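You operate a simulated robot arm through the tools that you are given. There is no shell and no other tool.

Carry out the task below with a simulated robot arm. There is one attempt and no reset: what you move stays moved.

Task
Switch off the motor switch on the job card and padlock its peg.
Fine: hang the padlock of the card's colour on the peg under that switch; shut and latch the cabinet door again. Where these are worked on the way, their far stop is far enough and under half their travel is too little: cabinet door.

Only the result counts: the job must be done as asked and must still hold three seconds after the hand-in. Knocking over, shifting, dropping, spilling or breaking anything else fails it.

Robot
A 7-joint arm with a two-finger parallel gripper, fixed in place. Base frame: the origin is at the foot of the arm, x ahead of it, y to its left, z up. Units: m, rad, N and s.
Its first joint turns from -2.304 to 2.304 rad. Payload 3.91 kg.
Tool frame: the origin (TCP) lies between the finger pads and is the grasp point; the fingertips stand 0.03 m ahead of it; z points along the fingers, y is the line along which they close. Largest opening 0.11 m; finger width 0.02, thickness 0.01; the body of the gripper, 0.048 by 0.112 m, starts 0.055 m behind the TCP.
Orientation is that of the tool frame in the base frame, as a unit quaternion [w, x, y, z]. With the fingers straight down and closing along the base's y, the tool's x points along the base's -x, its y along +y and its z along -z.

Tools
- The arm moves only by the tool step_arm. Its argument "increments" is a list of rows, each a list of 3 entries, a list of its own where there are three numbers: the shift along the tool's x, y, z in m, then the turn, a rotation vector about the tool's x, y, z in rad, then the opening, from 0 (shut) to 1 (fully open). In form: [[[x, y, z], [rx, ry, rz], hand], ...]. A call has 1 to 20 rows; each row is the pose to reach, as a shift and turn from the pose commanded when the call began, along the tool's axes at that moment. Rows are played at 5 a second. More than 0.05 m and 0.15 rad between two rows, or a gripper value outside its range, and nothing of the call is played. Where a pose cannot be reached the arm comes as near as it can. A force on the tool above 70 N (or 10 N above the force at the start of the call, whichever is more), or a blocked arm, ends the call early, and 0.2 s more pass. Each finger travels about 0.108 m/s and halts on what it meets, pressing with about 37 N; the grip force reading is that of the motor and also rises with nothing between the fingers. The clock runs only during rows and for 0.2 s after the last one: add rows that repeat a pose to give the fingers time. It gives the time, the measured TCP pose, the force on the tool (base axes), the opening and the grip force at its end, in the units of the frame above (readings bear some noise), with the torque about the TCP (base axes, N m) and any sound that the robot's microphone picked up.
- Cameras (640 x 400 px; columns grow to the right, rows downward): "scene" is fixed at [0.0504, 0.5003, 1.9139]; the picture's right is [-0.50, -0.86, 0.00], its down [-0.53, 0.31, -0.79] and it looks along [0.68, -0.40, -0.61] (base axes); focal length 315 px, centre (320, 200). "wrist" rides on the gripper at [0.072, 0.017, -0.103] in the tool frame; the picture's right is [-0.23, 0.97, 0.00], its down [-0.76, -0.18, -0.62] and it looks along [-0.61, -0.14, 0.78] (tool axes); focal length 222 px, centre (320, 200). There is no depth. A picture from a camera that has moved, and an enlarged one, comes with that camera's place and axes in the base frame and with its lens.
- capture(camera): a new picture of that camera. No time passes.
- close_up(camera, box): a new picture of the part [left, top, right, bottom] of that camera's present view, enlarged. No time passes.
- job_done(): hands the job in; it is judged then, once.

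Places have to be worked out from the pictures, the camera data and where the tool is seen. Open the gripper and draw the arm clear of the work before you hand the job in, unless the task says otherwise.

The tools are called after "Call:" as a command line: name --argument value ..., lists and objects as JSON in quotes. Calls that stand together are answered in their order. step_arm: Moves the arm, as the interface text tells. Its arguments: {"type":"object","properties":{"increments":{"type":"array"}},"required":["increments"]} The other tools are called the same way: capture (camera) takes a picture; close_up (camera, box) takes an enlarged picture of a part of a camera's view; job_done () hands the job in.

At the start:

```text
time_s: 0.0
ee_pos: [0.5542, -0.2573, 1.5587]
ee_rot: [-0.001, 0.0, 1.0, 0.0]
wrist_force: [1.0, -0.4, -0.5]
wrist_torque: [0.02, -0.02, -0.02]
opening: 0.11
grip_force: 0.0
```

scene: 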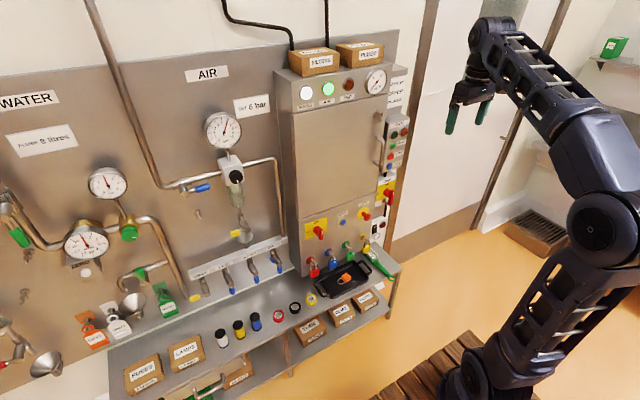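
wrist: 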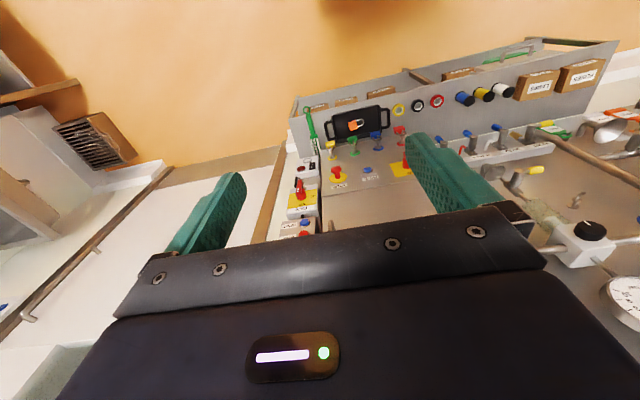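

I start by looking closely at the cabinet, the job card and the padlocks before moving.

Call:
close_up --camera "scene" --box '[280, 40, 420, 130]'

Call:
close_up --camera "scene" --box '[350, 60, 420, 130]'

Call:
close_up --camera "scene" --box '[280, 180, 420, 310]'

Call:
close_up --camera "wrist" --box '[270, 90, 430, 240]'

```text
4.44 times, centred on (350, 85) of scene
camera zoom: at [0.0504, 0.5003, 1.9139], right [-0.5, -0.86, 0.0], down [-0.53, 0.31, -0.79], along [0.68, -0.4, -0.61], focal length 1399 px, centre (187, 711)
```

zoom: 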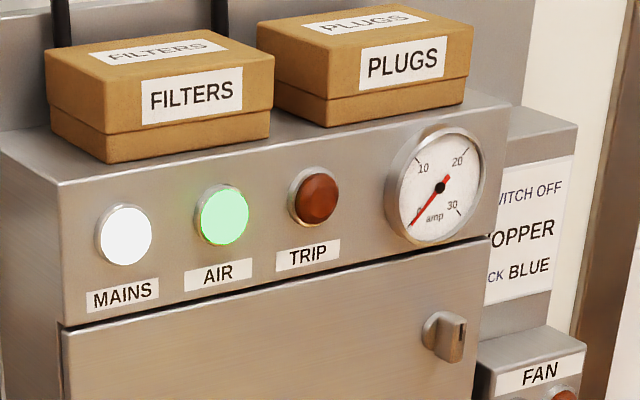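

```text
5.71 times, centred on (385, 95) of scene
camera zoom: at [0.0504, 0.5003, 1.9139], right [-0.5, -0.86, 0.0], down [-0.53, 0.31, -0.79], along [0.68, -0.4, -0.61], focal length 1799 px, centre (-51, 800)
```

zoom: 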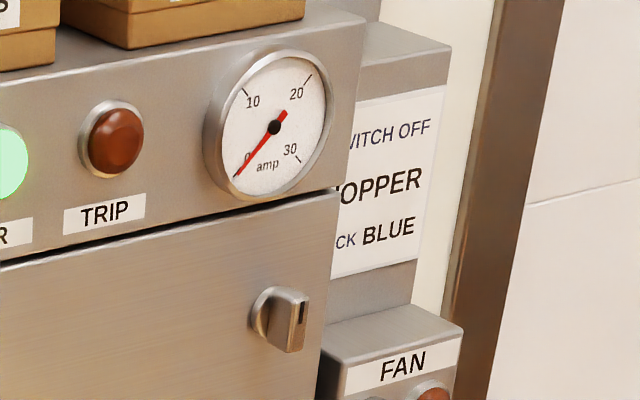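

```text
3.08 times, centred on (350, 245) of scene
camera zoom: at [0.0504, 0.5003, 1.9139], right [-0.5, -0.86, 0.0], down [-0.53, 0.31, -0.79], along [0.68, -0.4, -0.61], focal length 969 px, centre (228, 62)
```

zoom: 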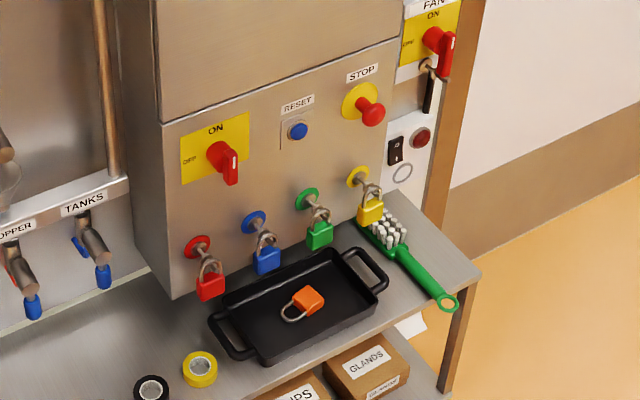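

```text
2.67 times, centred on (350, 165) of wrist
camera zoom: at [0.4816, -0.2402, 1.6606], right [0.23, 0.97, 0.0], down [0.76, -0.18, 0.62], along [0.61, -0.14, -0.78], focal length 592 px, centre (240, 293)
```

zoom: 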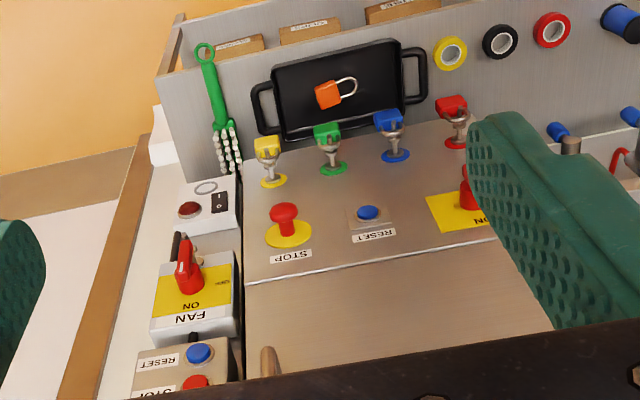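

The card seems to read "SWITCH OFF …OPPER, LOCK BLUE". I zoom in on the door's handle, latch and hinge side.

Call:
close_up --camera "scene" --box '[280, 90, 420, 220]'

Call:
close_up --camera "scene" --box '[360, 90, 420, 180]'

Call:
close_up --camera "scene" --box '[180, 230, 300, 310]'

Call:
close_up --camera "scene" --box '[300, 235, 390, 305]'

```text
3.08 times, centred on (350, 155) of scene
camera zoom: at [0.0504, 0.5003, 1.9139], right [-0.5, -0.86, 0.0], down [-0.53, 0.31, -0.79], along [0.68, -0.4, -0.61], focal length 969 px, centre (228, 338)
```

zoom: 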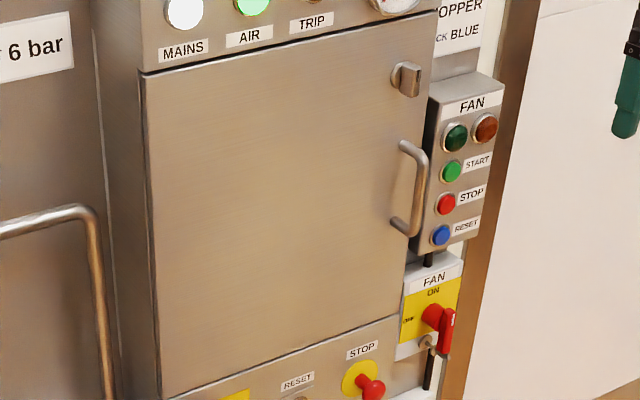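

```text
4.44 times, centred on (390, 135) of scene
camera zoom: at [0.0504, 0.5003, 1.9139], right [-0.5, -0.86, 0.0], down [-0.53, 0.31, -0.79], along [0.68, -0.4, -0.61], focal length 1399 px, centre (9, 489)
```

zoom: 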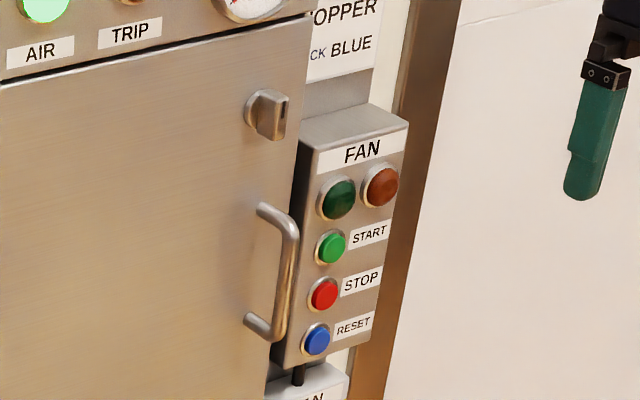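

```text
5.00 times, centred on (240, 270) of scene
camera zoom: at [0.0504, 0.5003, 1.9139], right [-0.5, -0.86, 0.0], down [-0.53, 0.31, -0.79], along [0.68, -0.4, -0.61], focal length 1574 px, centre (720, -150)
```

zoom: 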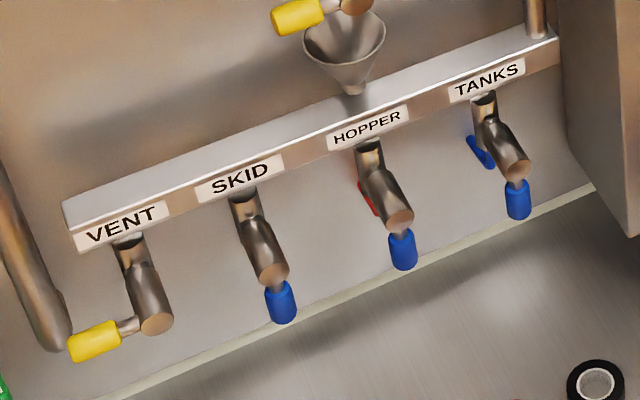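

```text
5.71 times, centred on (345, 270) of scene
camera zoom: at [0.0504, 0.5003, 1.9139], right [-0.5, -0.86, 0.0], down [-0.53, 0.31, -0.79], along [0.68, -0.4, -0.61], focal length 1799 px, centre (177, -200)
```

zoom: 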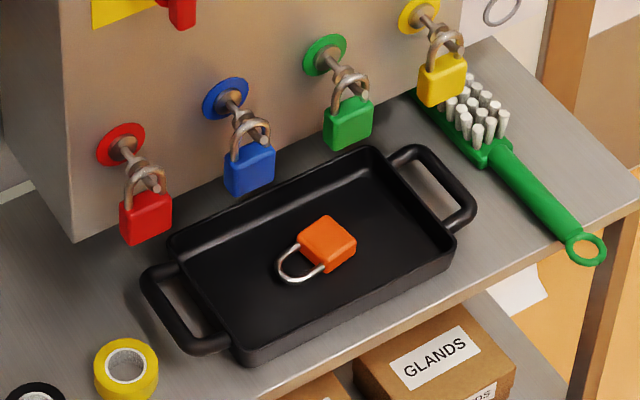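

From both views I place the cabinet door at about x 0.975, y from 0.07 (hinge, left) to -0.35, z from 1.02 to 1.49. The handle is near (0.93, -0.31, 1.26) and the latch knob near (0.94, -0.28, 1.43). I tilt the tool forward to look at the front with the wrist camera.

Call:
step_arm --increments '[[[0.01, 0.01, 0.04], [0, -0.14, 0], 1], [[0.02, 0.03, 0.08], [0, -0.28, 0], 1], [[0.03, 0.05, 0.12], [0, -0.42, 0], 1], [[0.04, 0.06, 0.16], [0, -0.56, 0], 1], [[0.05, 0.08, 0.2], [0, -0.7, 0], 1], [[0.055, 0.1, 0.24], [0, -0.84, 0], 1], [[0.055, 0.1, 0.28], [0, -0.9, 0], 1]]'

Call:
capture --camera "wrist"

Call:
capture --camera "scene"

```text
time_s: 1.6
ee_pos: [0.496, -0.1574, 1.2768]
ee_rot: [0.435, 0.0, 0.9, 0.0]
wrist_force: [0.0, -0.1, -0.2]
wrist_torque: [-0.02, 0.02, -0.03]
opening: 0.11
grip_force: 0.1
```

```text
taken
camera wrist: at [0.3713, -0.1401, 1.283], right [0.14, 0.97, 0.18], down [-0.02, -0.18, 0.98], along [0.99, -0.14, -0.01], focal length 222 px, centre (320, 200)
```

wrist: 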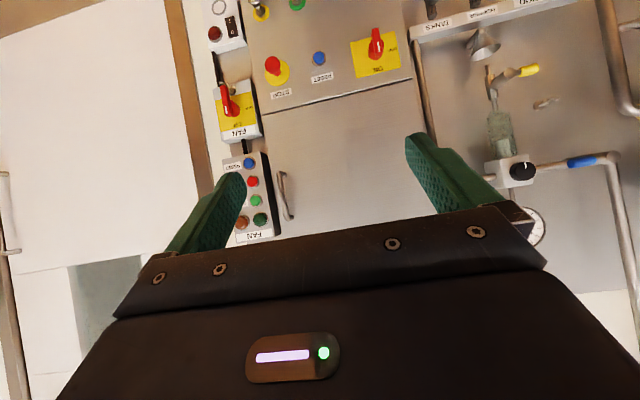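

```text
taken
```

scene: 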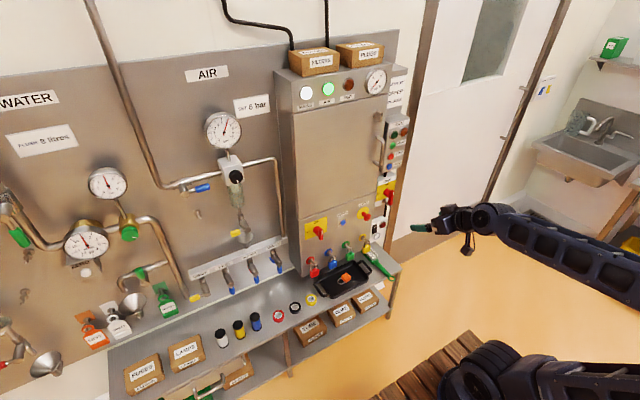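

The wrist image is upside down in this pose, so I roll the tool half a turn to get the camera above the gripper, raising it a little as I go.

Call:
step_arm --increments '[[[-0.005, 0, -0.008], [0, 0, 0.149], 1], [[-0.01, 0, -0.016], [0, 0, 0.298], 1], [[-0.015, 0, -0.024], [0, 0, 0.447], 1], [[-0.02, 0, -0.032], [0, 0, 0.596], 1], [[-0.025, 0, -0.04], [0, 0, 0.745], 1], [[-0.03, 0, -0.048], [0, 0, 0.894], 1], [[-0.035, 0, -0.056], [0, 0, 1.043], 1], [[-0.04, 0, -0.064], [0, 0, 1.192], 1], [[-0.045, 0, -0.072], [0, 0, 1.341], 1], [[-0.05, 0, -0.08], [0, 0, 1.49], 1], [[-0.055, 0, -0.088], [0, 0, 1.639], 1], [[-0.06, 0, -0.096], [0, 0, 1.788], 1], [[-0.065, 0, -0.104], [0, 0, 1.937], 1], [[-0.07, 0, -0.112], [0, 0, 2.086], 1], [[-0.075, 0, -0.12], [0, 0, 2.235], 1], [[-0.08, 0, -0.128], [0, 0, 2.384], 1], [[-0.085, 0, -0.136], [0, 0, 2.533], 1], [[-0.09, 0, -0.144], [0, 0, 2.682], 1], [[-0.095, 0, -0.152], [0, 0, 2.831], 1], [[-0.1, 0, -0.16], [0, 0, 2.98], 1]]'

Call:
capture --camera "scene"

```text
time_s: 5.8
ee_pos: [0.4341, -0.156, 1.4563]
ee_rot: [0.035, 0.898, 0.071, 0.434]
wrist_force: [0.0, -0.6, 0.1]
wrist_torque: [0.01, 0.03, 0.02]
opening: 0.11
grip_force: 0.0
```

```text
taken
```

scene: 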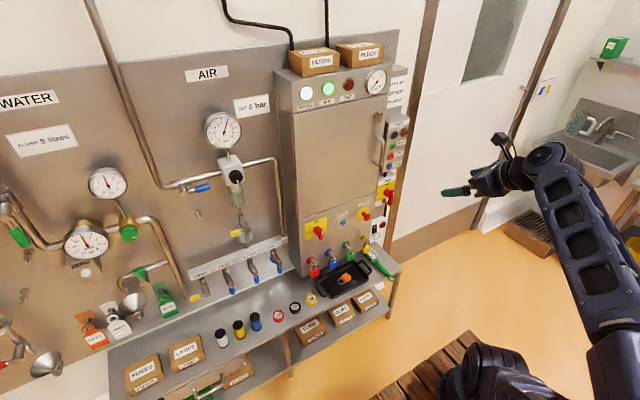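

The roll worked. I finish it, then pitch the tool up to horizontal.

Call:
step_arm --increments '[[[0, 0, 0], [0, 0, 0.08], 1], [[0, 0, 0], [0, 0, 0.1616], 1]]'

Call:
step_arm --increments '[[[0, 0, 0], [0, 0.14, 0], 1], [[0.02, 0, 0], [0, 0.28, 0], 1], [[0.05, 0, 0], [0, 0.42, 0], 1], [[0.07, 0, 0], [0, 0.56, 0], 1], [[0.1, 0, 0], [0, 0.6708, 0], 1], [[0.1, 0, 0], [0, 0.6708, 0], 1]]'

Call:
capture --camera "wrist"

```text
time_s: 6.4
ee_pos: [0.4337, -0.1559, 1.4546]
ee_rot: [-0.001, 0.9, 0.0, 0.435]
wrist_force: [0.2, -0.4, -0.2]
wrist_torque: [0.02, 0.03, 0.02]
opening: 0.1101
grip_force: 0.1
```

```text
time_s: 7.8
ee_pos: [0.4962, -0.1563, 1.5354]
ee_rot: [0.001, 0.707, -0.001, 0.707]
wrist_force: [0.0, -0.9, 0.4]
wrist_torque: [-0.02, 0.01, -0.03]
opening: 0.1099
grip_force: 0.0
```

```text
taken
camera wrist: at [0.3936, -0.1736, 1.6068], right [0.0, -0.97, -0.23], down [-0.62, 0.18, -0.76], along [0.78, 0.14, -0.61], focal length 222 px, centre (320, 200)
```

wrist: 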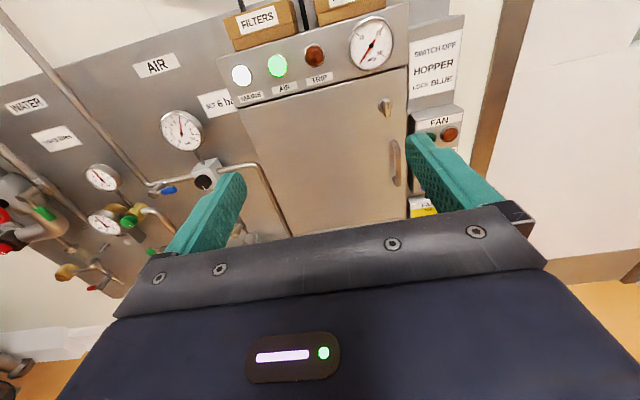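

Now tool x = base z, tool y = base -y, tool z = base x. I read the card and the latch knob.

Call:
close_up --camera "wrist" --box '[400, 20, 480, 120]'

Call:
close_up --camera "wrist" --box '[340, 70, 440, 220]'

```text
4.00 times, centred on (440, 70) of wrist
camera zoom: at [0.3936, -0.1736, 1.6068], right [0.0, -0.97, -0.23], down [-0.62, 0.18, -0.76], along [0.78, 0.14, -0.61], focal length 888 px, centre (-160, 720)
```

zoom: 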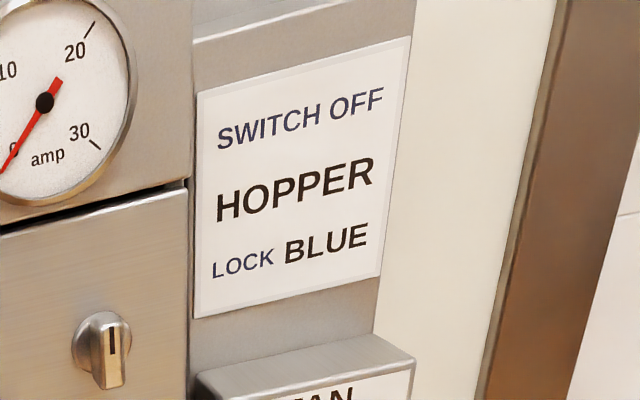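

```text
2.67 times, centred on (390, 145) of wrist
camera zoom: at [0.3936, -0.1736, 1.6068], right [0.0, -0.97, -0.23], down [-0.62, 0.18, -0.76], along [0.78, 0.14, -0.61], focal length 592 px, centre (133, 347)
```

zoom: 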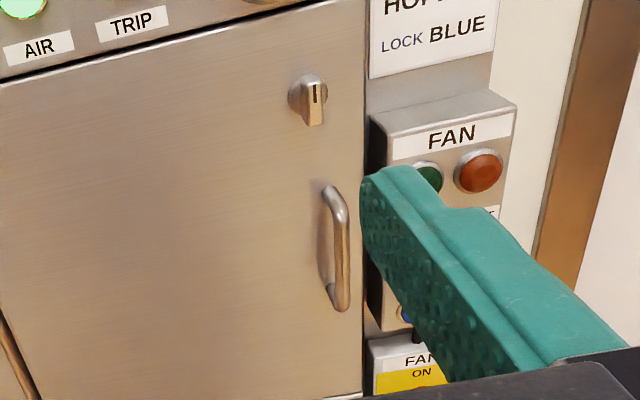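

The card reads "SWITCH OFF HOPPER, LOCK BLUE". I place the knob near (0.96, -0.30, 1.41) and the handle bar near (0.923, -0.312, 1.267), and move closer to the knob for a better look.

Call:
step_arm --increments '[[[-0.02, 0.02, 0.03], [0, 0, 0], 1], [[-0.04, 0.04, 0.06], [0, 0, 0], 1], [[-0.06, 0.06, 0.09], [0, 0, 0], 0.8], [[-0.08, 0.09, 0.12], [0, 0, 0], 0.6], [[-0.1, 0.11, 0.15], [0, 0, 0], 0.5], [[-0.11, 0.13, 0.18], [0, 0, 0], 0.5], [[-0.122, 0.144, 0.21], [0, 0, 0], 0.5], [[-0.122, 0.144, 0.25], [0, 0, 0], 0.5], [[-0.122, 0.144, 0.29], [0, 0, 0], 0.5], [[-0.122, 0.144, 0.29], [0, 0, 0], 0.5]]'

Call:
capture --camera "wrist"

Call:
capture --camera "scene"

```text
time_s: 10.0
ee_pos: [0.7897, -0.3026, 1.4097]
ee_rot: [0.001, 0.707, -0.001, 0.707]
wrist_force: [-0.2, 0.5, 0.2]
wrist_torque: [0.0, 0.01, 0.02]
opening: 0.0548
grip_force: 0.1
```

```text
taken
camera wrist: at [0.6869, -0.32, 1.4821], right [0.0, -0.97, -0.23], down [-0.62, 0.18, -0.76], along [0.78, 0.14, -0.61], focal length 222 px, centre (320, 200)
```

wrist: 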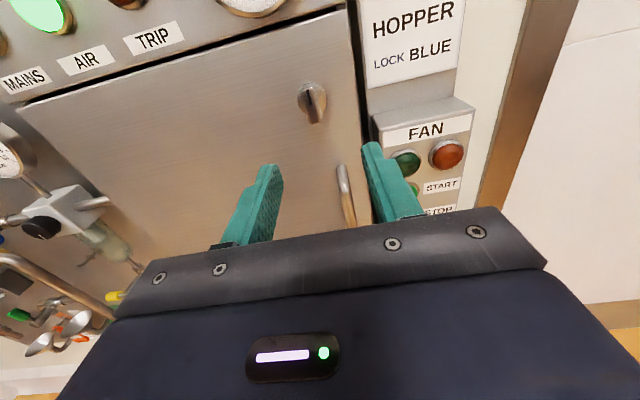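

```text
taken
```

scene: 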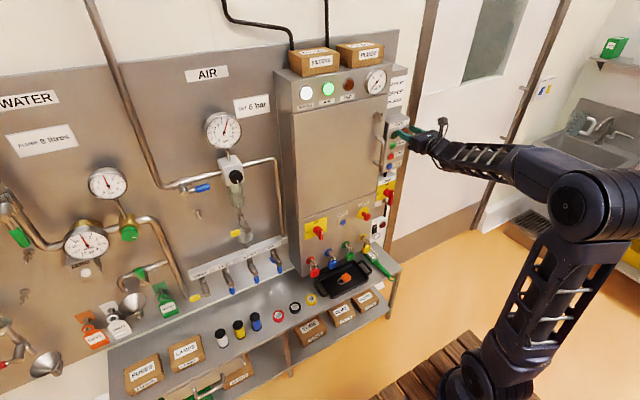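

Call:
close_up --camera "wrist" --box '[270, 60, 380, 240]'

Call:
close_up --camera "scene" --box '[360, 80, 460, 180]'

```text
2.22 times, centred on (325, 150) of wrist
camera zoom: at [0.6869, -0.32, 1.4821], right [0.0, -0.97, -0.23], down [-0.62, 0.18, -0.76], along [0.78, 0.14, -0.61], focal length 494 px, centre (309, 311)
```

zoom: 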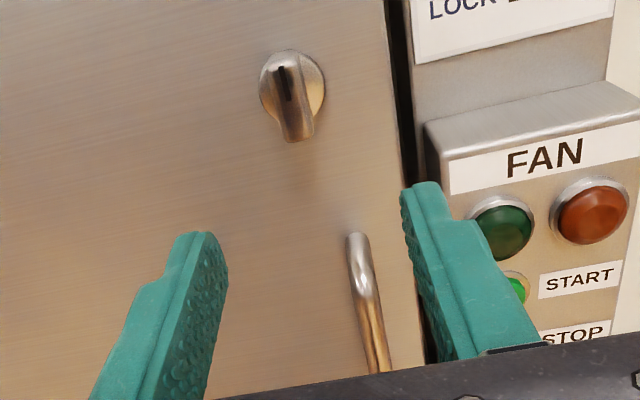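

```text
4.00 times, centred on (410, 130) of scene
camera zoom: at [0.0504, 0.5003, 1.9139], right [-0.5, -0.86, 0.0], down [-0.53, 0.31, -0.79], along [0.68, -0.4, -0.61], focal length 1259 px, centre (-40, 480)
```

zoom: 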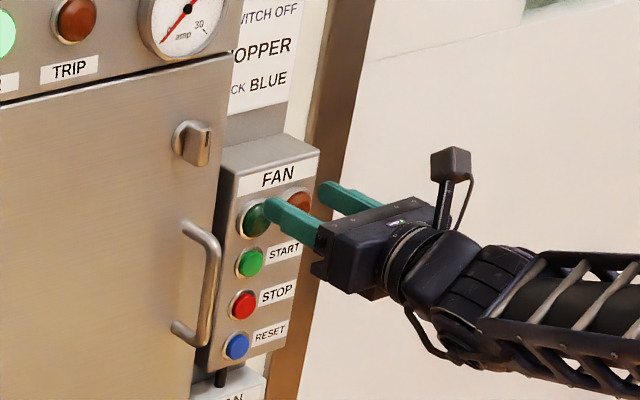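

The knob axis is at about y -0.294, z 1.4155, its tip at x about 0.942. I bring the fingers around the bar and close.

Call:
step_arm --increments '[[[0.006, -0.0086, 0.04], [0, 0, 0], 0.5], [[0.006, -0.0086, 0.08], [0, 0, 0], 0.5], [[0.006, -0.0086, 0.11], [0, 0, 0], 0.5], [[0.006, -0.0086, 0.13], [0, 0, 0], 0.5], [[0.006, -0.0086, 0.142], [0, 0, 0], 0.5], [[0.006, -0.0086, 0.142], [0, 0, 0], 0.5]]'

Call:
capture --camera "wrist"

Call:
close_up --camera "scene" --box '[350, 70, 450, 170]'

```text
time_s: 11.4
ee_pos: [0.9307, -0.2925, 1.4166]
ee_rot: [0.0, 0.707, 0.0, 0.707]
wrist_force: [-0.5, -0.1, 0.9]
wrist_torque: [-0.01, 0.01, 0.0]
opening: 0.055
grip_force: 0.1
```

```text
taken
camera wrist: at [0.8281, -0.3089, 1.4889], right [0.0, -0.97, -0.23], down [-0.62, 0.18, -0.76], along [0.78, 0.14, -0.61], focal length 222 px, centre (320, 200)
```

wrist: 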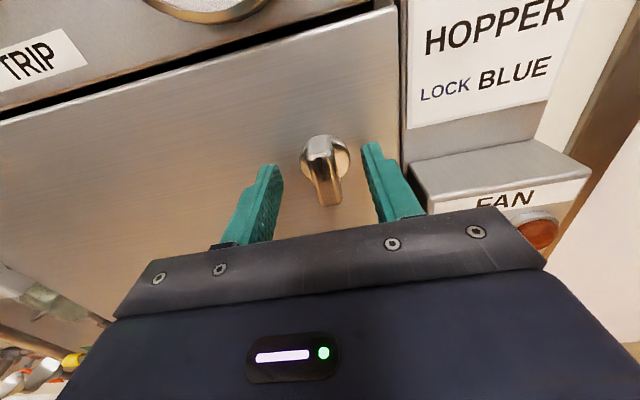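

```text
4.00 times, centred on (400, 120) of scene
camera zoom: at [0.0504, 0.5003, 1.9139], right [-0.5, -0.86, 0.0], down [-0.53, 0.31, -0.79], along [0.68, -0.4, -0.61], focal length 1259 px, centre (0, 520)
```

zoom: 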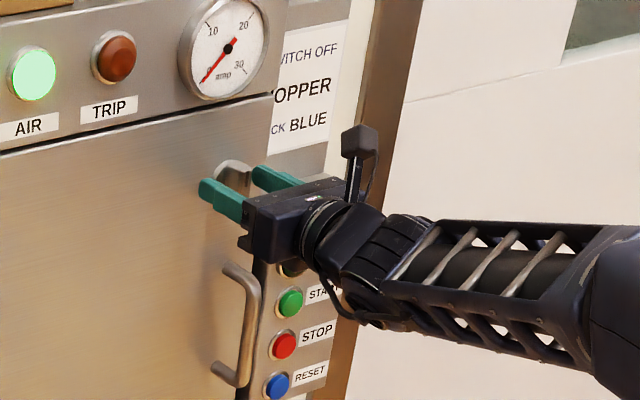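

The fingers straddle the bar. I centre 4 mm to the right and close.

Call:
step_arm --increments '[[[0, 0.004, 0.002], [0, 0, 0], 0.5], [[0, 0.004, 0.002], [0, 0, 0], 0.3], [[0, 0.004, 0.002], [0, 0, 0], 0.15], [[0, 0.004, 0.002], [0, 0, 0], 0.0], [[0, 0.004, 0.002], [0, 0, 0], 0.0], [[0, 0.004, 0.002], [0, 0, 0], 0.0]]'

Call:
capture --camera "wrist"

```text
time_s: 12.8
ee_pos: [0.9325, -0.2946, 1.4168]
ee_rot: [-0.001, 0.707, 0.0, 0.707]
wrist_force: [-2.8, 13.8, -2.3]
wrist_torque: [0.01, -0.2, 0.06]
opening: 0.0157
grip_force: 44.7
```

```text
taken
camera wrist: at [0.8299, -0.312, 1.4887], right [0.0, -0.97, -0.23], down [-0.62, 0.18, -0.76], along [0.78, 0.14, -0.61], focal length 222 px, centre (320, 200)
```

wrist: 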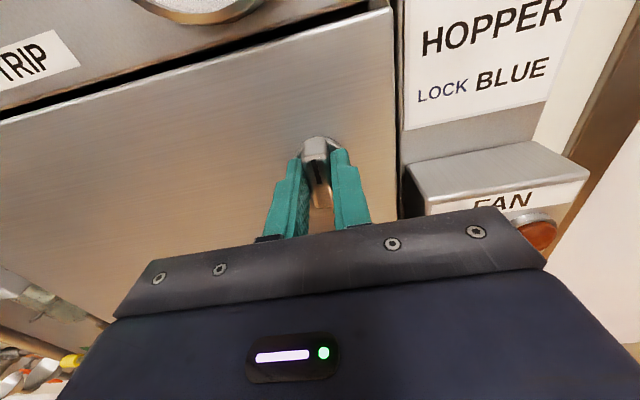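

Gripped (16 mm bar). I relieve the small sideways load and try turning clockwise a bit.

Call:
step_arm --increments '[[[0, -0.003, 0], [0, 0, 0], 0], [[0, -0.003, 0], [0, 0, 0.1], 0], [[0, -0.003, 0], [0, 0, 0.2], 0], [[0, -0.003, 0], [0, 0, 0.3], 0], [[0, -0.003, 0], [0, 0, 0.3], 0]]'

Call:
capture --camera "wrist"

```text
time_s: 14.0
ee_pos: [0.9324, -0.2954, 1.4173]
ee_rot: [-0.105, 0.7, -0.107, 0.698]
wrist_force: [-3.6, -8.6, -7.9]
wrist_torque: [-0.04, 0.19, -0.1]
opening: 0.0155
grip_force: 44.5
```

```text
taken
camera wrist: at [0.8291, -0.3328, 1.4806], right [0.0, -0.86, -0.51], down [-0.62, 0.4, -0.67], along [0.78, 0.31, -0.54], focal length 222 px, centre (320, 200)
```

wrist: 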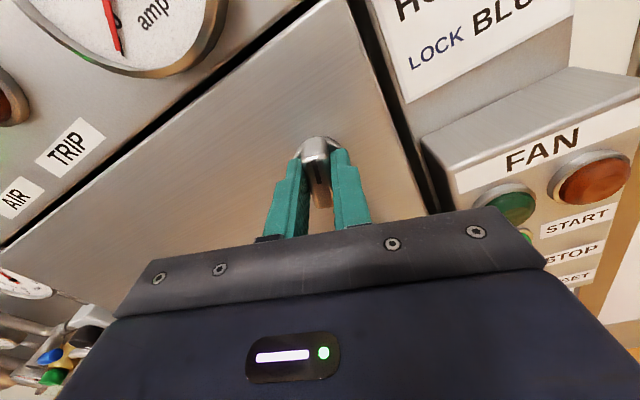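

The knob follows easily with the clockwise turn. I continue to about 90°.

Call:
step_arm --increments '[[[-0.001, 0.0014, 0], [0, 0, 0.14], 0], [[-0.001, 0.0014, 0], [0, 0, 0.28], 0], [[-0.001, 0.0014, 0], [0, 0, 0.42], 0], [[-0.001, 0.0014, 0], [0, 0, 0.56], 0], [[-0.001, 0.0014, 0], [0, 0, 0.7], 0], [[-0.001, 0.0014, 0], [0, 0, 0.84], 0], [[-0.001, 0.0014, 0], [0, 0, 0.98], 0], [[-0.001, 0.0014, 0], [0, 0, 1.12], 0], [[-0.001, 0.0014, 0], [0, 0, 1.27], 0], [[-0.001, 0.0014, 0], [0, 0, 1.27], 0]]'

Call:
capture --camera "wrist"

Call:
close_up --camera "scene" --box '[350, 70, 450, 170]'

```text
time_s: 16.2
ee_pos: [0.9318, -0.2959, 1.4154]
ee_rot: [0.5, -0.499, 0.502, -0.5]
wrist_force: [-5.4, -19.5, -11.9]
wrist_torque: [-0.11, -0.04, 0.87]
opening: 0.0156
grip_force: 45.3
```

```text
taken
camera wrist: at [0.829, -0.3687, 1.3978], right [0.0, 0.23, -0.97], down [-0.62, 0.76, 0.18], along [0.78, 0.61, 0.14], focal length 222 px, centre (320, 200)
```

wrist: 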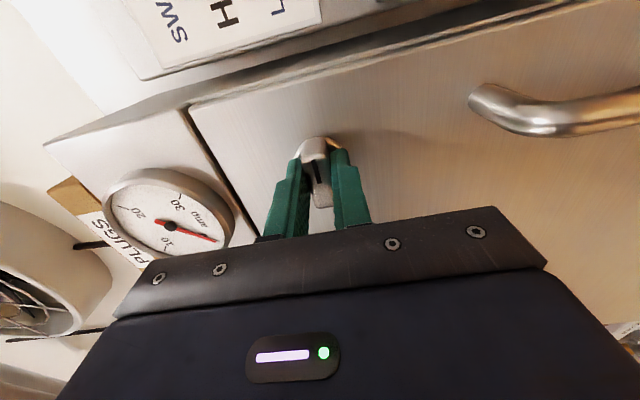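

```text
4.00 times, centred on (400, 120) of scene
camera zoom: at [0.0504, 0.5003, 1.9139], right [-0.5, -0.86, 0.0], down [-0.53, 0.31, -0.79], along [0.68, -0.4, -0.61], focal length 1259 px, centre (0, 520)
```

zoom: 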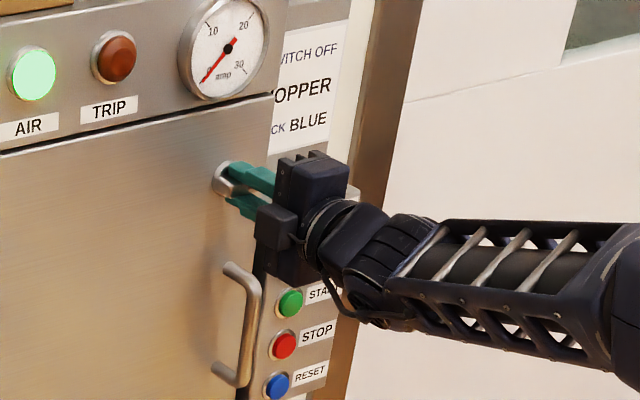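

The knob is horizontal now. While holding it, I test whether the door comes free by pulling about 3 cm.

Call:
step_arm --increments '[[[0, 0, -0.008], [0, 0, 0], 0], [[0, 0, -0.016], [0, 0, 0], 0], [[0, 0, -0.024], [0, 0, 0], 0], [[0, 0, -0.032], [0, 0, 0], 0]]'

Call:
close_up --camera "scene" --box '[270, 60, 450, 220]'

```text
time_s: 17.2
ee_pos: [0.8999, -0.2918, 1.4156]
ee_rot: [-0.5, 0.502, -0.499, 0.499]
wrist_force: [3.5, 8.1, -19.3]
wrist_torque: [-0.02, 0.18, -0.3]
opening: 0.016
grip_force: 44.9
```

```text
2.50 times, centred on (360, 140) of scene
camera zoom: at [0.0504, 0.5003, 1.9139], right [-0.5, -0.86, 0.0], down [-0.53, 0.31, -0.79], along [0.68, -0.4, -0.61], focal length 787 px, centre (220, 350)
```

zoom: 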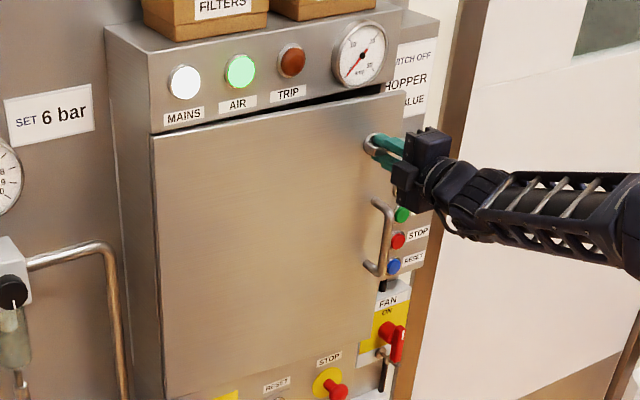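

The door swings freely. I keep holding the knob and follow the door's arc about its left hinge out to about 45°.

Call:
step_arm --increments '[[[-0.0138, 0.0015, -0.0323], [0, 0.12, 0], 0], [[-0.0269, 0.0015, -0.0664], [0, 0.24, 0], 0], [[-0.0434, 0.0015, -0.0991], [0, 0.36, 0], 0], [[-0.0434, 0.0015, -0.0991], [0, 0.36, 0], 0]]'

Call:
capture --camera "scene"

```text
time_s: 17.9
ee_pos: [0.8399, -0.3044, 1.4144]
ee_rot: [0.45, -0.437, 0.558, -0.543]
wrist_force: [0.0, -4.8, 3.3]
wrist_torque: [-0.02, -0.26, -0.19]
opening: 0.0001
grip_force: 38.4
out of reach, approached as far as the arm can: row 2, 3
stopped in row 3: the force on the tool passed its limit at 234 N (the readings are from after the stop); the commanded pose is now the measured one
```

```text
taken
```

scene: 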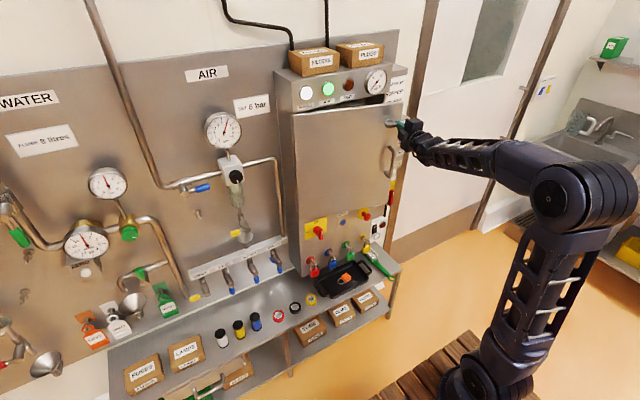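

The wrist ran into a joint limit and the fingers slipped off the knob, but the door is ajar. I check the state close-up.

Call:
close_up --camera "scene" --box '[280, 70, 430, 220]'

Call:
capture --camera "wrist"

```text
2.67 times, centred on (355, 145) of scene
camera zoom: at [0.0504, 0.5003, 1.9139], right [-0.5, -0.86, 0.0], down [-0.53, 0.31, -0.79], along [0.68, -0.4, -0.61], focal length 839 px, centre (227, 347)
```

zoom: 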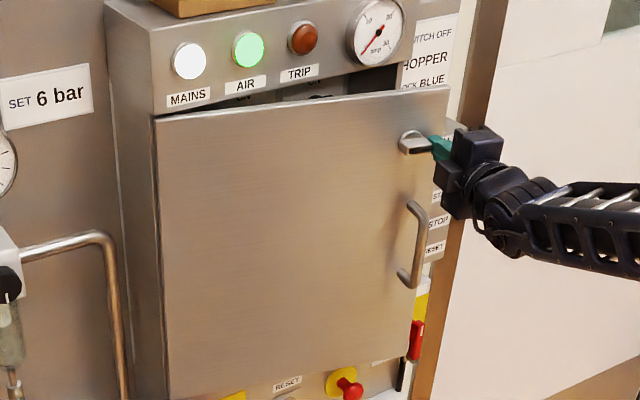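

```text
taken
camera wrist: at [0.724, -0.3532, 1.3954], right [0.05, 0.25, -0.97], down [-0.45, 0.87, 0.2], along [0.89, 0.42, 0.15], focal length 222 px, centre (320, 200)
```

wrist: 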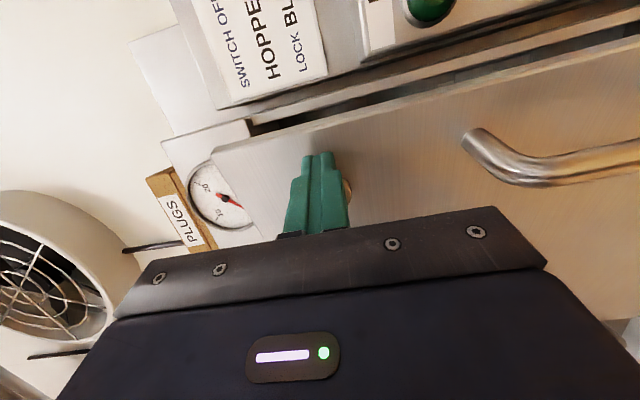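

Knob stays horizontal and the door is open about 0.24 rad. I back off and roll the tool back level so I can use the vertical handle instead.

Call:
step_arm --increments '[[[0, 0, -0.04], [0, 0, 0], 0], [[0, 0, -0.08], [0, 0, 0], 0], [[0, 0, -0.11], [0.0155, -0.0152, -0.1447], 0], [[0, 0, -0.11], [0.031, -0.0304, -0.2894], 0], [[0, 0, -0.11], [0.0466, -0.0457, -0.4341], 0], [[0, 0, -0.11], [0.0621, -0.0609, -0.5788], 0], [[0, 0, -0.11], [0.0776, -0.0761, -0.7235], 0], [[0, 0, -0.11], [0.0931, -0.0913, -0.8682], 0.2], [[0, 0, -0.11], [0.1086, -0.1065, -1.0129], 0.4], [[0, 0, -0.11], [0.1242, -0.1218, -1.1576], 0.5], [[0, 0, -0.11], [0.1397, -0.137, -1.3023], 0.5], [[0, 0, -0.11], [0.1552, -0.1522, -1.447], 0.5], [[0, 0, -0.11], [0.1707, -0.1674, -1.5917], 0.5], [[0, 0, -0.11], [0.1707, -0.1674, -1.5917], 0.5]]'

Call:
capture --camera "wrist"

Call:
capture --camera "scene"

```text
time_s: 20.9
ee_pos: [0.7318, -0.2804, 1.4144]
ee_rot: [0.001, 0.707, 0.0, 0.707]
wrist_force: [-0.4, -0.6, 0.4]
wrist_torque: [0.03, 0.01, -0.01]
opening: 0.055
grip_force: 0.2
```

```text
taken
camera wrist: at [0.6289, -0.2972, 1.4872], right [0.0, -0.97, -0.23], down [-0.62, 0.18, -0.76], along [0.78, 0.14, -0.61], focal length 222 px, centre (320, 200)
```

wrist: 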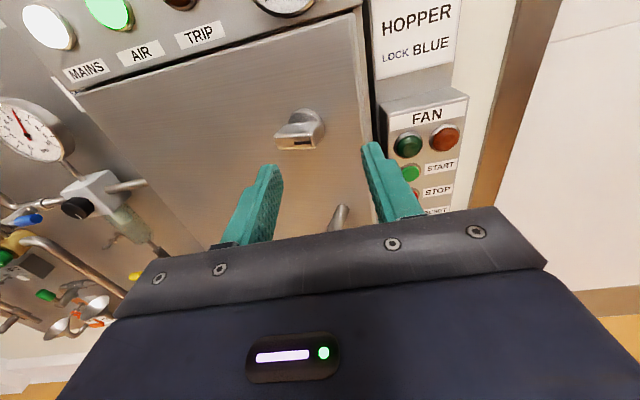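

```text
taken
```

scene: 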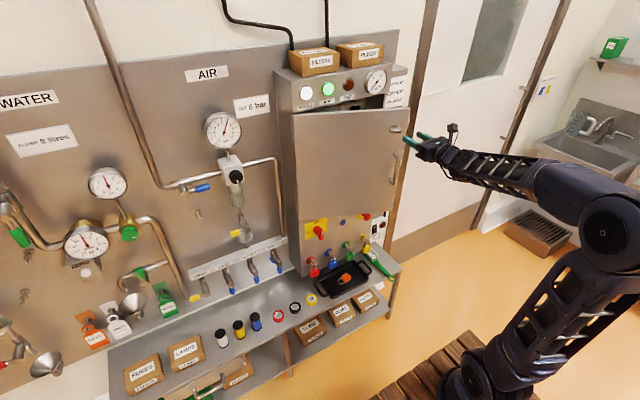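

The door stands at about 0.24 rad, so I put the handle bar near (0.835, -0.287, 1.267). I lower to that height and look.

Call:
step_arm --increments '[[[-0.04, 0.002, 0], [0, 0, 0], 0.6], [[-0.08, 0.004, 0], [0, 0, 0], 0.6], [[-0.12, 0.006, 0], [0, 0, 0], 0.6], [[-0.149, 0.0066, 0], [0, 0, 0], 0.6], [[-0.149, 0.0066, 0.02], [0, 0, 0], 0.6]]'

Call:
capture --camera "wrist"

Call:
close_up --camera "scene" --box '[340, 90, 460, 210]'

```text
time_s: 22.1
ee_pos: [0.7516, -0.2857, 1.2662]
ee_rot: [0.0, 0.707, 0.001, 0.707]
wrist_force: [-1.1, 0.5, 0.4]
wrist_torque: [0.01, -0.01, -0.01]
opening: 0.0661
grip_force: 0.1
```

```text
taken
camera wrist: at [0.6483, -0.3026, 1.3378], right [0.0, -0.97, -0.23], down [-0.62, 0.18, -0.76], along [0.78, 0.14, -0.61], focal length 222 px, centre (320, 200)
```

wrist: 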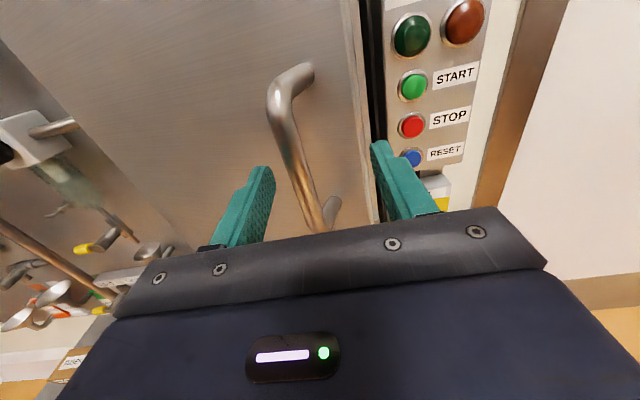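

```text
3.33 times, centred on (400, 150) of scene
camera zoom: at [0.0504, 0.5003, 1.9139], right [-0.5, -0.86, 0.0], down [-0.53, 0.31, -0.79], along [0.68, -0.4, -0.61], focal length 1049 px, centre (53, 367)
```

zoom: 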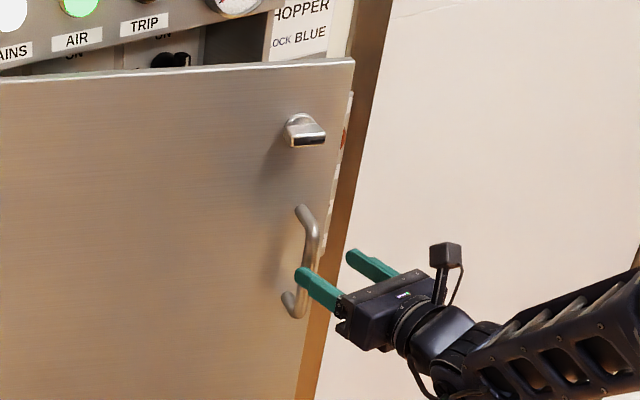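

Triangulating the bar now gives about (0.786, -0.272), so the door is open roughly 0.37 rad. I shift 14 mm left, advance, and grip the bar.

Call:
step_arm --increments '[[[0, -0.014, 0], [0, 0, 0], 0.6], [[0, -0.014, 0.015], [0, 0, 0], 0.6], [[0, -0.014, 0.03], [0, 0, 0], 0.6], [[0, -0.014, 0.035], [0, 0, 0], 0.6]]'

Call:
capture --camera "wrist"

Call:
close_up --camera "scene" --box '[340, 90, 460, 210]'

```text
time_s: 23.1
ee_pos: [0.787, -0.2715, 1.2659]
ee_rot: [0.0, 0.707, 0.0, 0.707]
wrist_force: [-0.7, -0.5, -0.2]
wrist_torque: [0.02, 0.02, 0.01]
opening: 0.0662
grip_force: 0.1
```

```text
taken
camera wrist: at [0.684, -0.2889, 1.3377], right [0.0, -0.97, -0.23], down [-0.62, 0.18, -0.76], along [0.78, 0.14, -0.61], focal length 222 px, centre (320, 200)
```

wrist: 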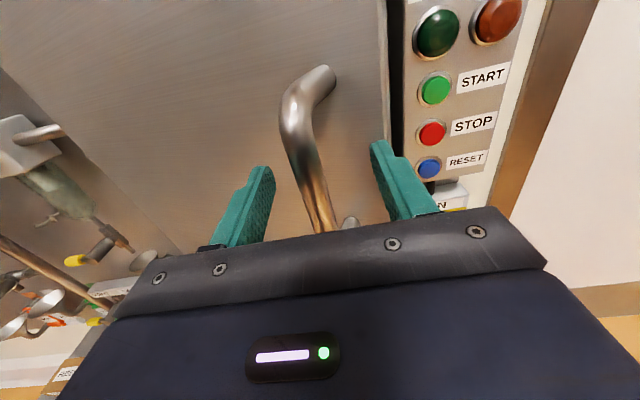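

```text
3.33 times, centred on (400, 150) of scene
camera zoom: at [0.0504, 0.5003, 1.9139], right [-0.5, -0.86, 0.0], down [-0.53, 0.31, -0.79], along [0.68, -0.4, -0.61], focal length 1049 px, centre (53, 367)
```

zoom: 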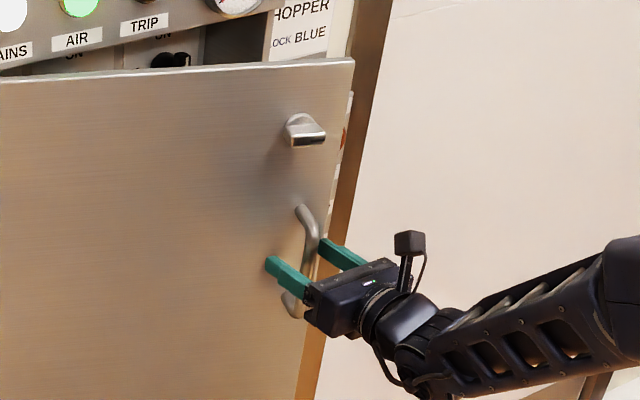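

The bar is between the fingers. I advance 1 cm and close on it.

Call:
step_arm --increments '[[[0, -0.003, 0.01], [0, 0, 0], 0.6], [[0, -0.003, 0.01], [0, 0, 0], 0.3], [[0, -0.003, 0.01], [0, 0, 0], 0.1], [[0, -0.003, 0.01], [0, 0, 0], 0], [[0, -0.003, 0.01], [0, 0, 0], 0], [[0, -0.003, 0.01], [0, 0, 0], 0]]'

Call:
capture --camera "wrist"

```text
time_s: 24.5
ee_pos: [0.7958, -0.2713, 1.2655]
ee_rot: [0.0, 0.707, 0.0, 0.707]
wrist_force: [-12.5, -24.2, 3.1]
wrist_torque: [-0.05, 0.13, 0.01]
opening: 0.0157
grip_force: 44.9
```

```text
taken
camera wrist: at [0.6931, -0.288, 1.3379], right [0.0, -0.97, -0.23], down [-0.62, 0.18, -0.76], along [0.78, 0.14, -0.61], focal length 222 px, centre (320, 200)
```

wrist: 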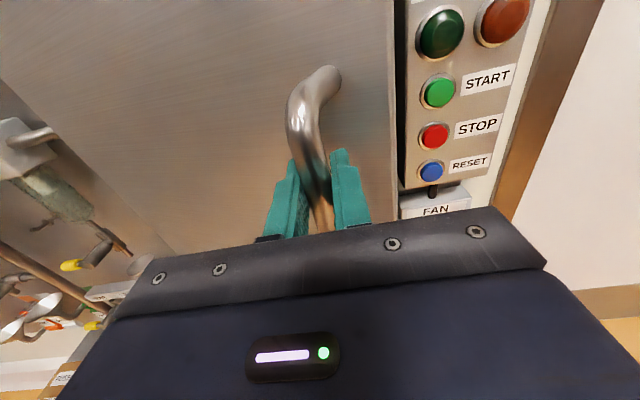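

The bar is gripped. I pull the door along its arc in stages, yawing slightly with it.

Call:
step_arm --increments '[[[0, -0.0158, -0.0332], [-0.05, 0, 0], 0], [[0, -0.0393, -0.064], [-0.1, 0, 0], 0], [[0, -0.0657, -0.0923], [-0.15, 0, 0], 0], [[0, -0.0948, -0.1179], [-0.2, 0, 0], 0], [[0, -0.0948, -0.1179], [-0.2, 0, 0], 0]]'

Call:
capture --camera "scene"

```text
time_s: 25.2
ee_pos: [0.7289, -0.2245, 1.2661]
ee_rot: [0.03, 0.707, -0.036, 0.705]
wrist_force: [-19.5, -24.0, 3.7]
wrist_torque: [-0.53, -0.74, -0.01]
opening: 0.0157
grip_force: 45.0
out of reach, approached as far as the arm can: row 3
stopped in row 3: the force on the tool passed its limit at 202 N (the readings are from after the stop); the commanded pose is now the measured one
```

```text
taken
```

scene: 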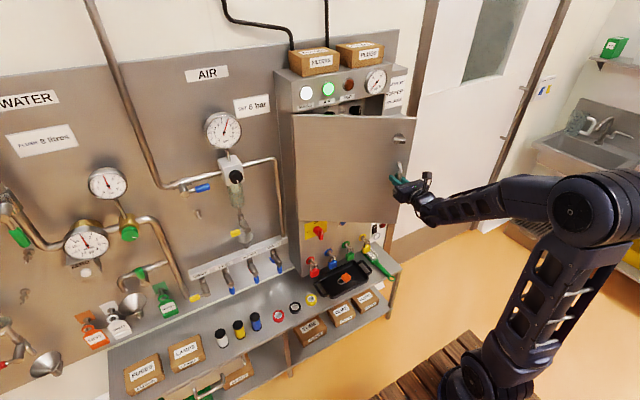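

Yawing that way beyond about 0.1 rad is out of reach, so I keep the tool pointing straight ahead and let the bar turn in the fingers. I continue in short steps.

Call:
step_arm --increments '[[[0, -0.009, -0.012], [0.03, 0, 0], 0], [[0, -0.02, -0.0256], [0.06, 0, 0], 0], [[0, -0.033, -0.0396], [0.094, 0, 0], 0], [[0, -0.0465, -0.0537], [0.094, 0, 0], 0], [[0, -0.0465, -0.0537], [0.094, 0, 0], 0]]'

Call:
capture --camera "scene"

```text
time_s: 26.4
ee_pos: [0.6795, -0.1671, 1.2662]
ee_rot: [-0.005, 0.708, 0.0, 0.706]
wrist_force: [-10.6, -6.1, -0.2]
wrist_torque: [-0.44, 0.23, 0.27]
opening: 0.0157
grip_force: 45.5
```

```text
taken
```

scene: 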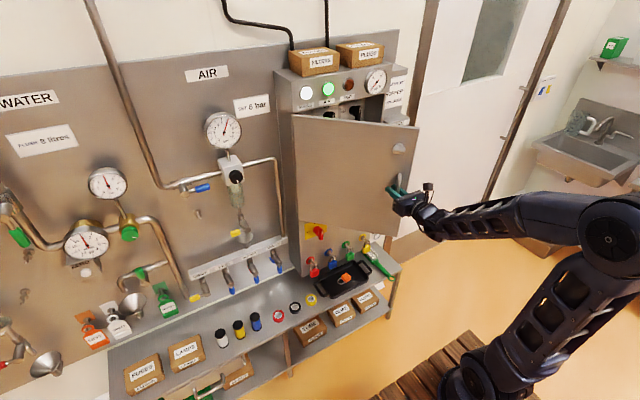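

No-yaw pulling works with low forces. I continue along the arc.

Call:
step_arm --increments '[[[0, -0.017, -0.01], [0, 0, 0], 0], [[0, -0.033, -0.02], [0, 0, 0], 0], [[0, -0.05, -0.03], [0, 0, 0], 0], [[0, -0.0662, -0.0391], [0, 0, 0], 0], [[0, -0.0837, -0.047], [0, 0, 0], 0], [[0, -0.1012, -0.0547], [0, 0, 0], 0], [[0, -0.1012, -0.0547], [0, 0, 0], 0]]'

Call:
capture --camera "scene"

```text
time_s: 27.1
ee_pos: [0.6571, -0.101, 1.2672]
ee_rot: [-0.023, 0.708, 0.017, 0.705]
wrist_force: [-34.4, -14.6, 11.8]
wrist_torque: [-0.93, -1.63, 0.89]
opening: 0.0156
grip_force: 44.4
out of reach, approached as far as the arm can: row 3
stopped in row 3: the force on the tool passed its limit at 141 N (the readings are from after the stop); the commanded pose is now the measured one
```

```text
taken
```

scene: 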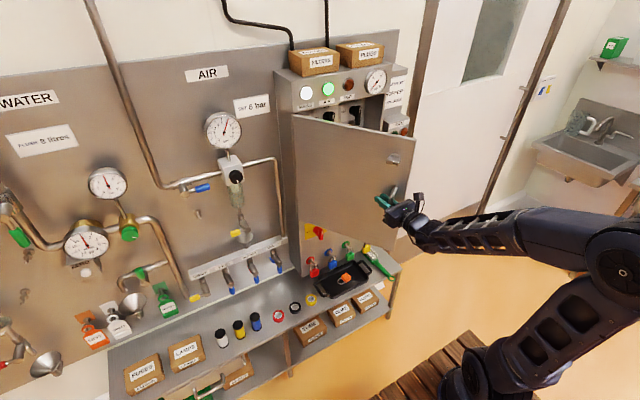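

The door is open about 54° and the arm reaches a wrist limit with this straight-ahead orientation. I release the handle and back away, to push the door further from inside.

Call:
step_arm --increments '[[[0, 0, 0], [0, 0, 0], 0.3], [[0, 0, 0], [0, 0, 0], 0.6], [[0, 0, -0.03], [0, 0, 0], 0.6], [[0, 0, -0.07], [0, 0, 0], 0.6], [[0, 0, -0.1], [0, 0, 0], 0.4], [[0, 0, -0.13], [0, 0, 0], 0], [[0, 0, -0.13], [0, 0, 0], 0]]'

Call:
capture --camera "wrist"

Call:
capture --camera "scene"

```text
time_s: 27.9
ee_pos: [0.6556, -0.0964, 1.269]
ee_rot: [-0.028, 0.714, 0.022, 0.7]
wrist_force: [0.3, -0.4, -1.0]
wrist_torque: [0.01, -0.03, -0.02]
opening: 0.0664
grip_force: 0.3
out of reach, approached as far as the arm can: row 3
stopped in row 3: the force on the tool passed its limit at 97 N (the readings are from after the stop); the commanded pose is now the measured one
```

```text
taken
camera wrist: at [0.5557, -0.1207, 1.343], right [0.06, -0.97, -0.24], down [-0.65, 0.14, -0.75], along [0.76, 0.2, -0.62], focal length 222 px, centre (320, 200)
```

wrist: 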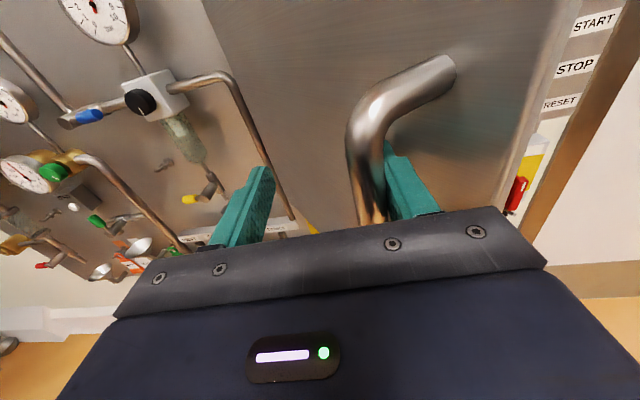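

```text
taken
```

scene: 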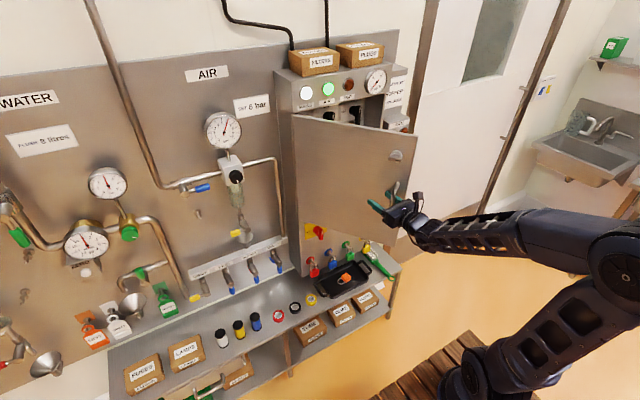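

Retreating straight back was limited by the wrist. I try backing off while yawing the tool to the left (the free direction), in small steps.

Call:
step_arm --increments '[[[0, 0, -0.004], [0.05, 0, 0], 0.7], [[0, 0, -0.01], [0.1, 0, 0], 0.8], [[0, 0, -0.02], [0.15, 0, 0], 0.8]]'

Call:
capture --camera "wrist"

```text
time_s: 28.7
ee_pos: [0.6425, -0.0986, 1.2762]
ee_rot: [-0.081, 0.709, 0.075, 0.697]
wrist_force: [0.9, 0.9, 0.0]
wrist_torque: [0.03, -0.01, 0.03]
opening: 0.0879
grip_force: 0.1
out of reach, approached as far as the arm can: row 1, 2, 3
```

```text
taken
camera wrist: at [0.5475, -0.1388, 1.3502], right [0.21, -0.95, -0.24], down [-0.66, 0.04, -0.75], along [0.72, 0.31, -0.62], focal length 222 px, centre (320, 200)
```

wrist: 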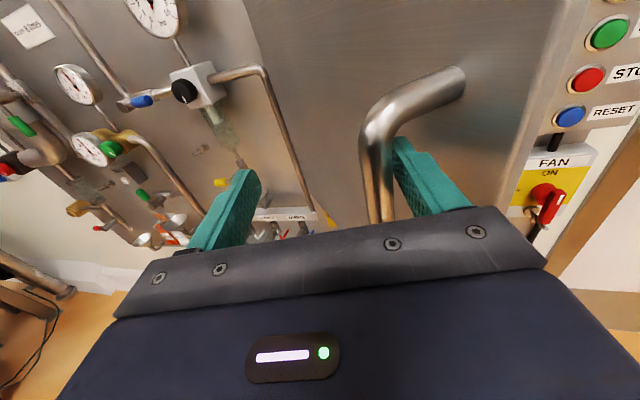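

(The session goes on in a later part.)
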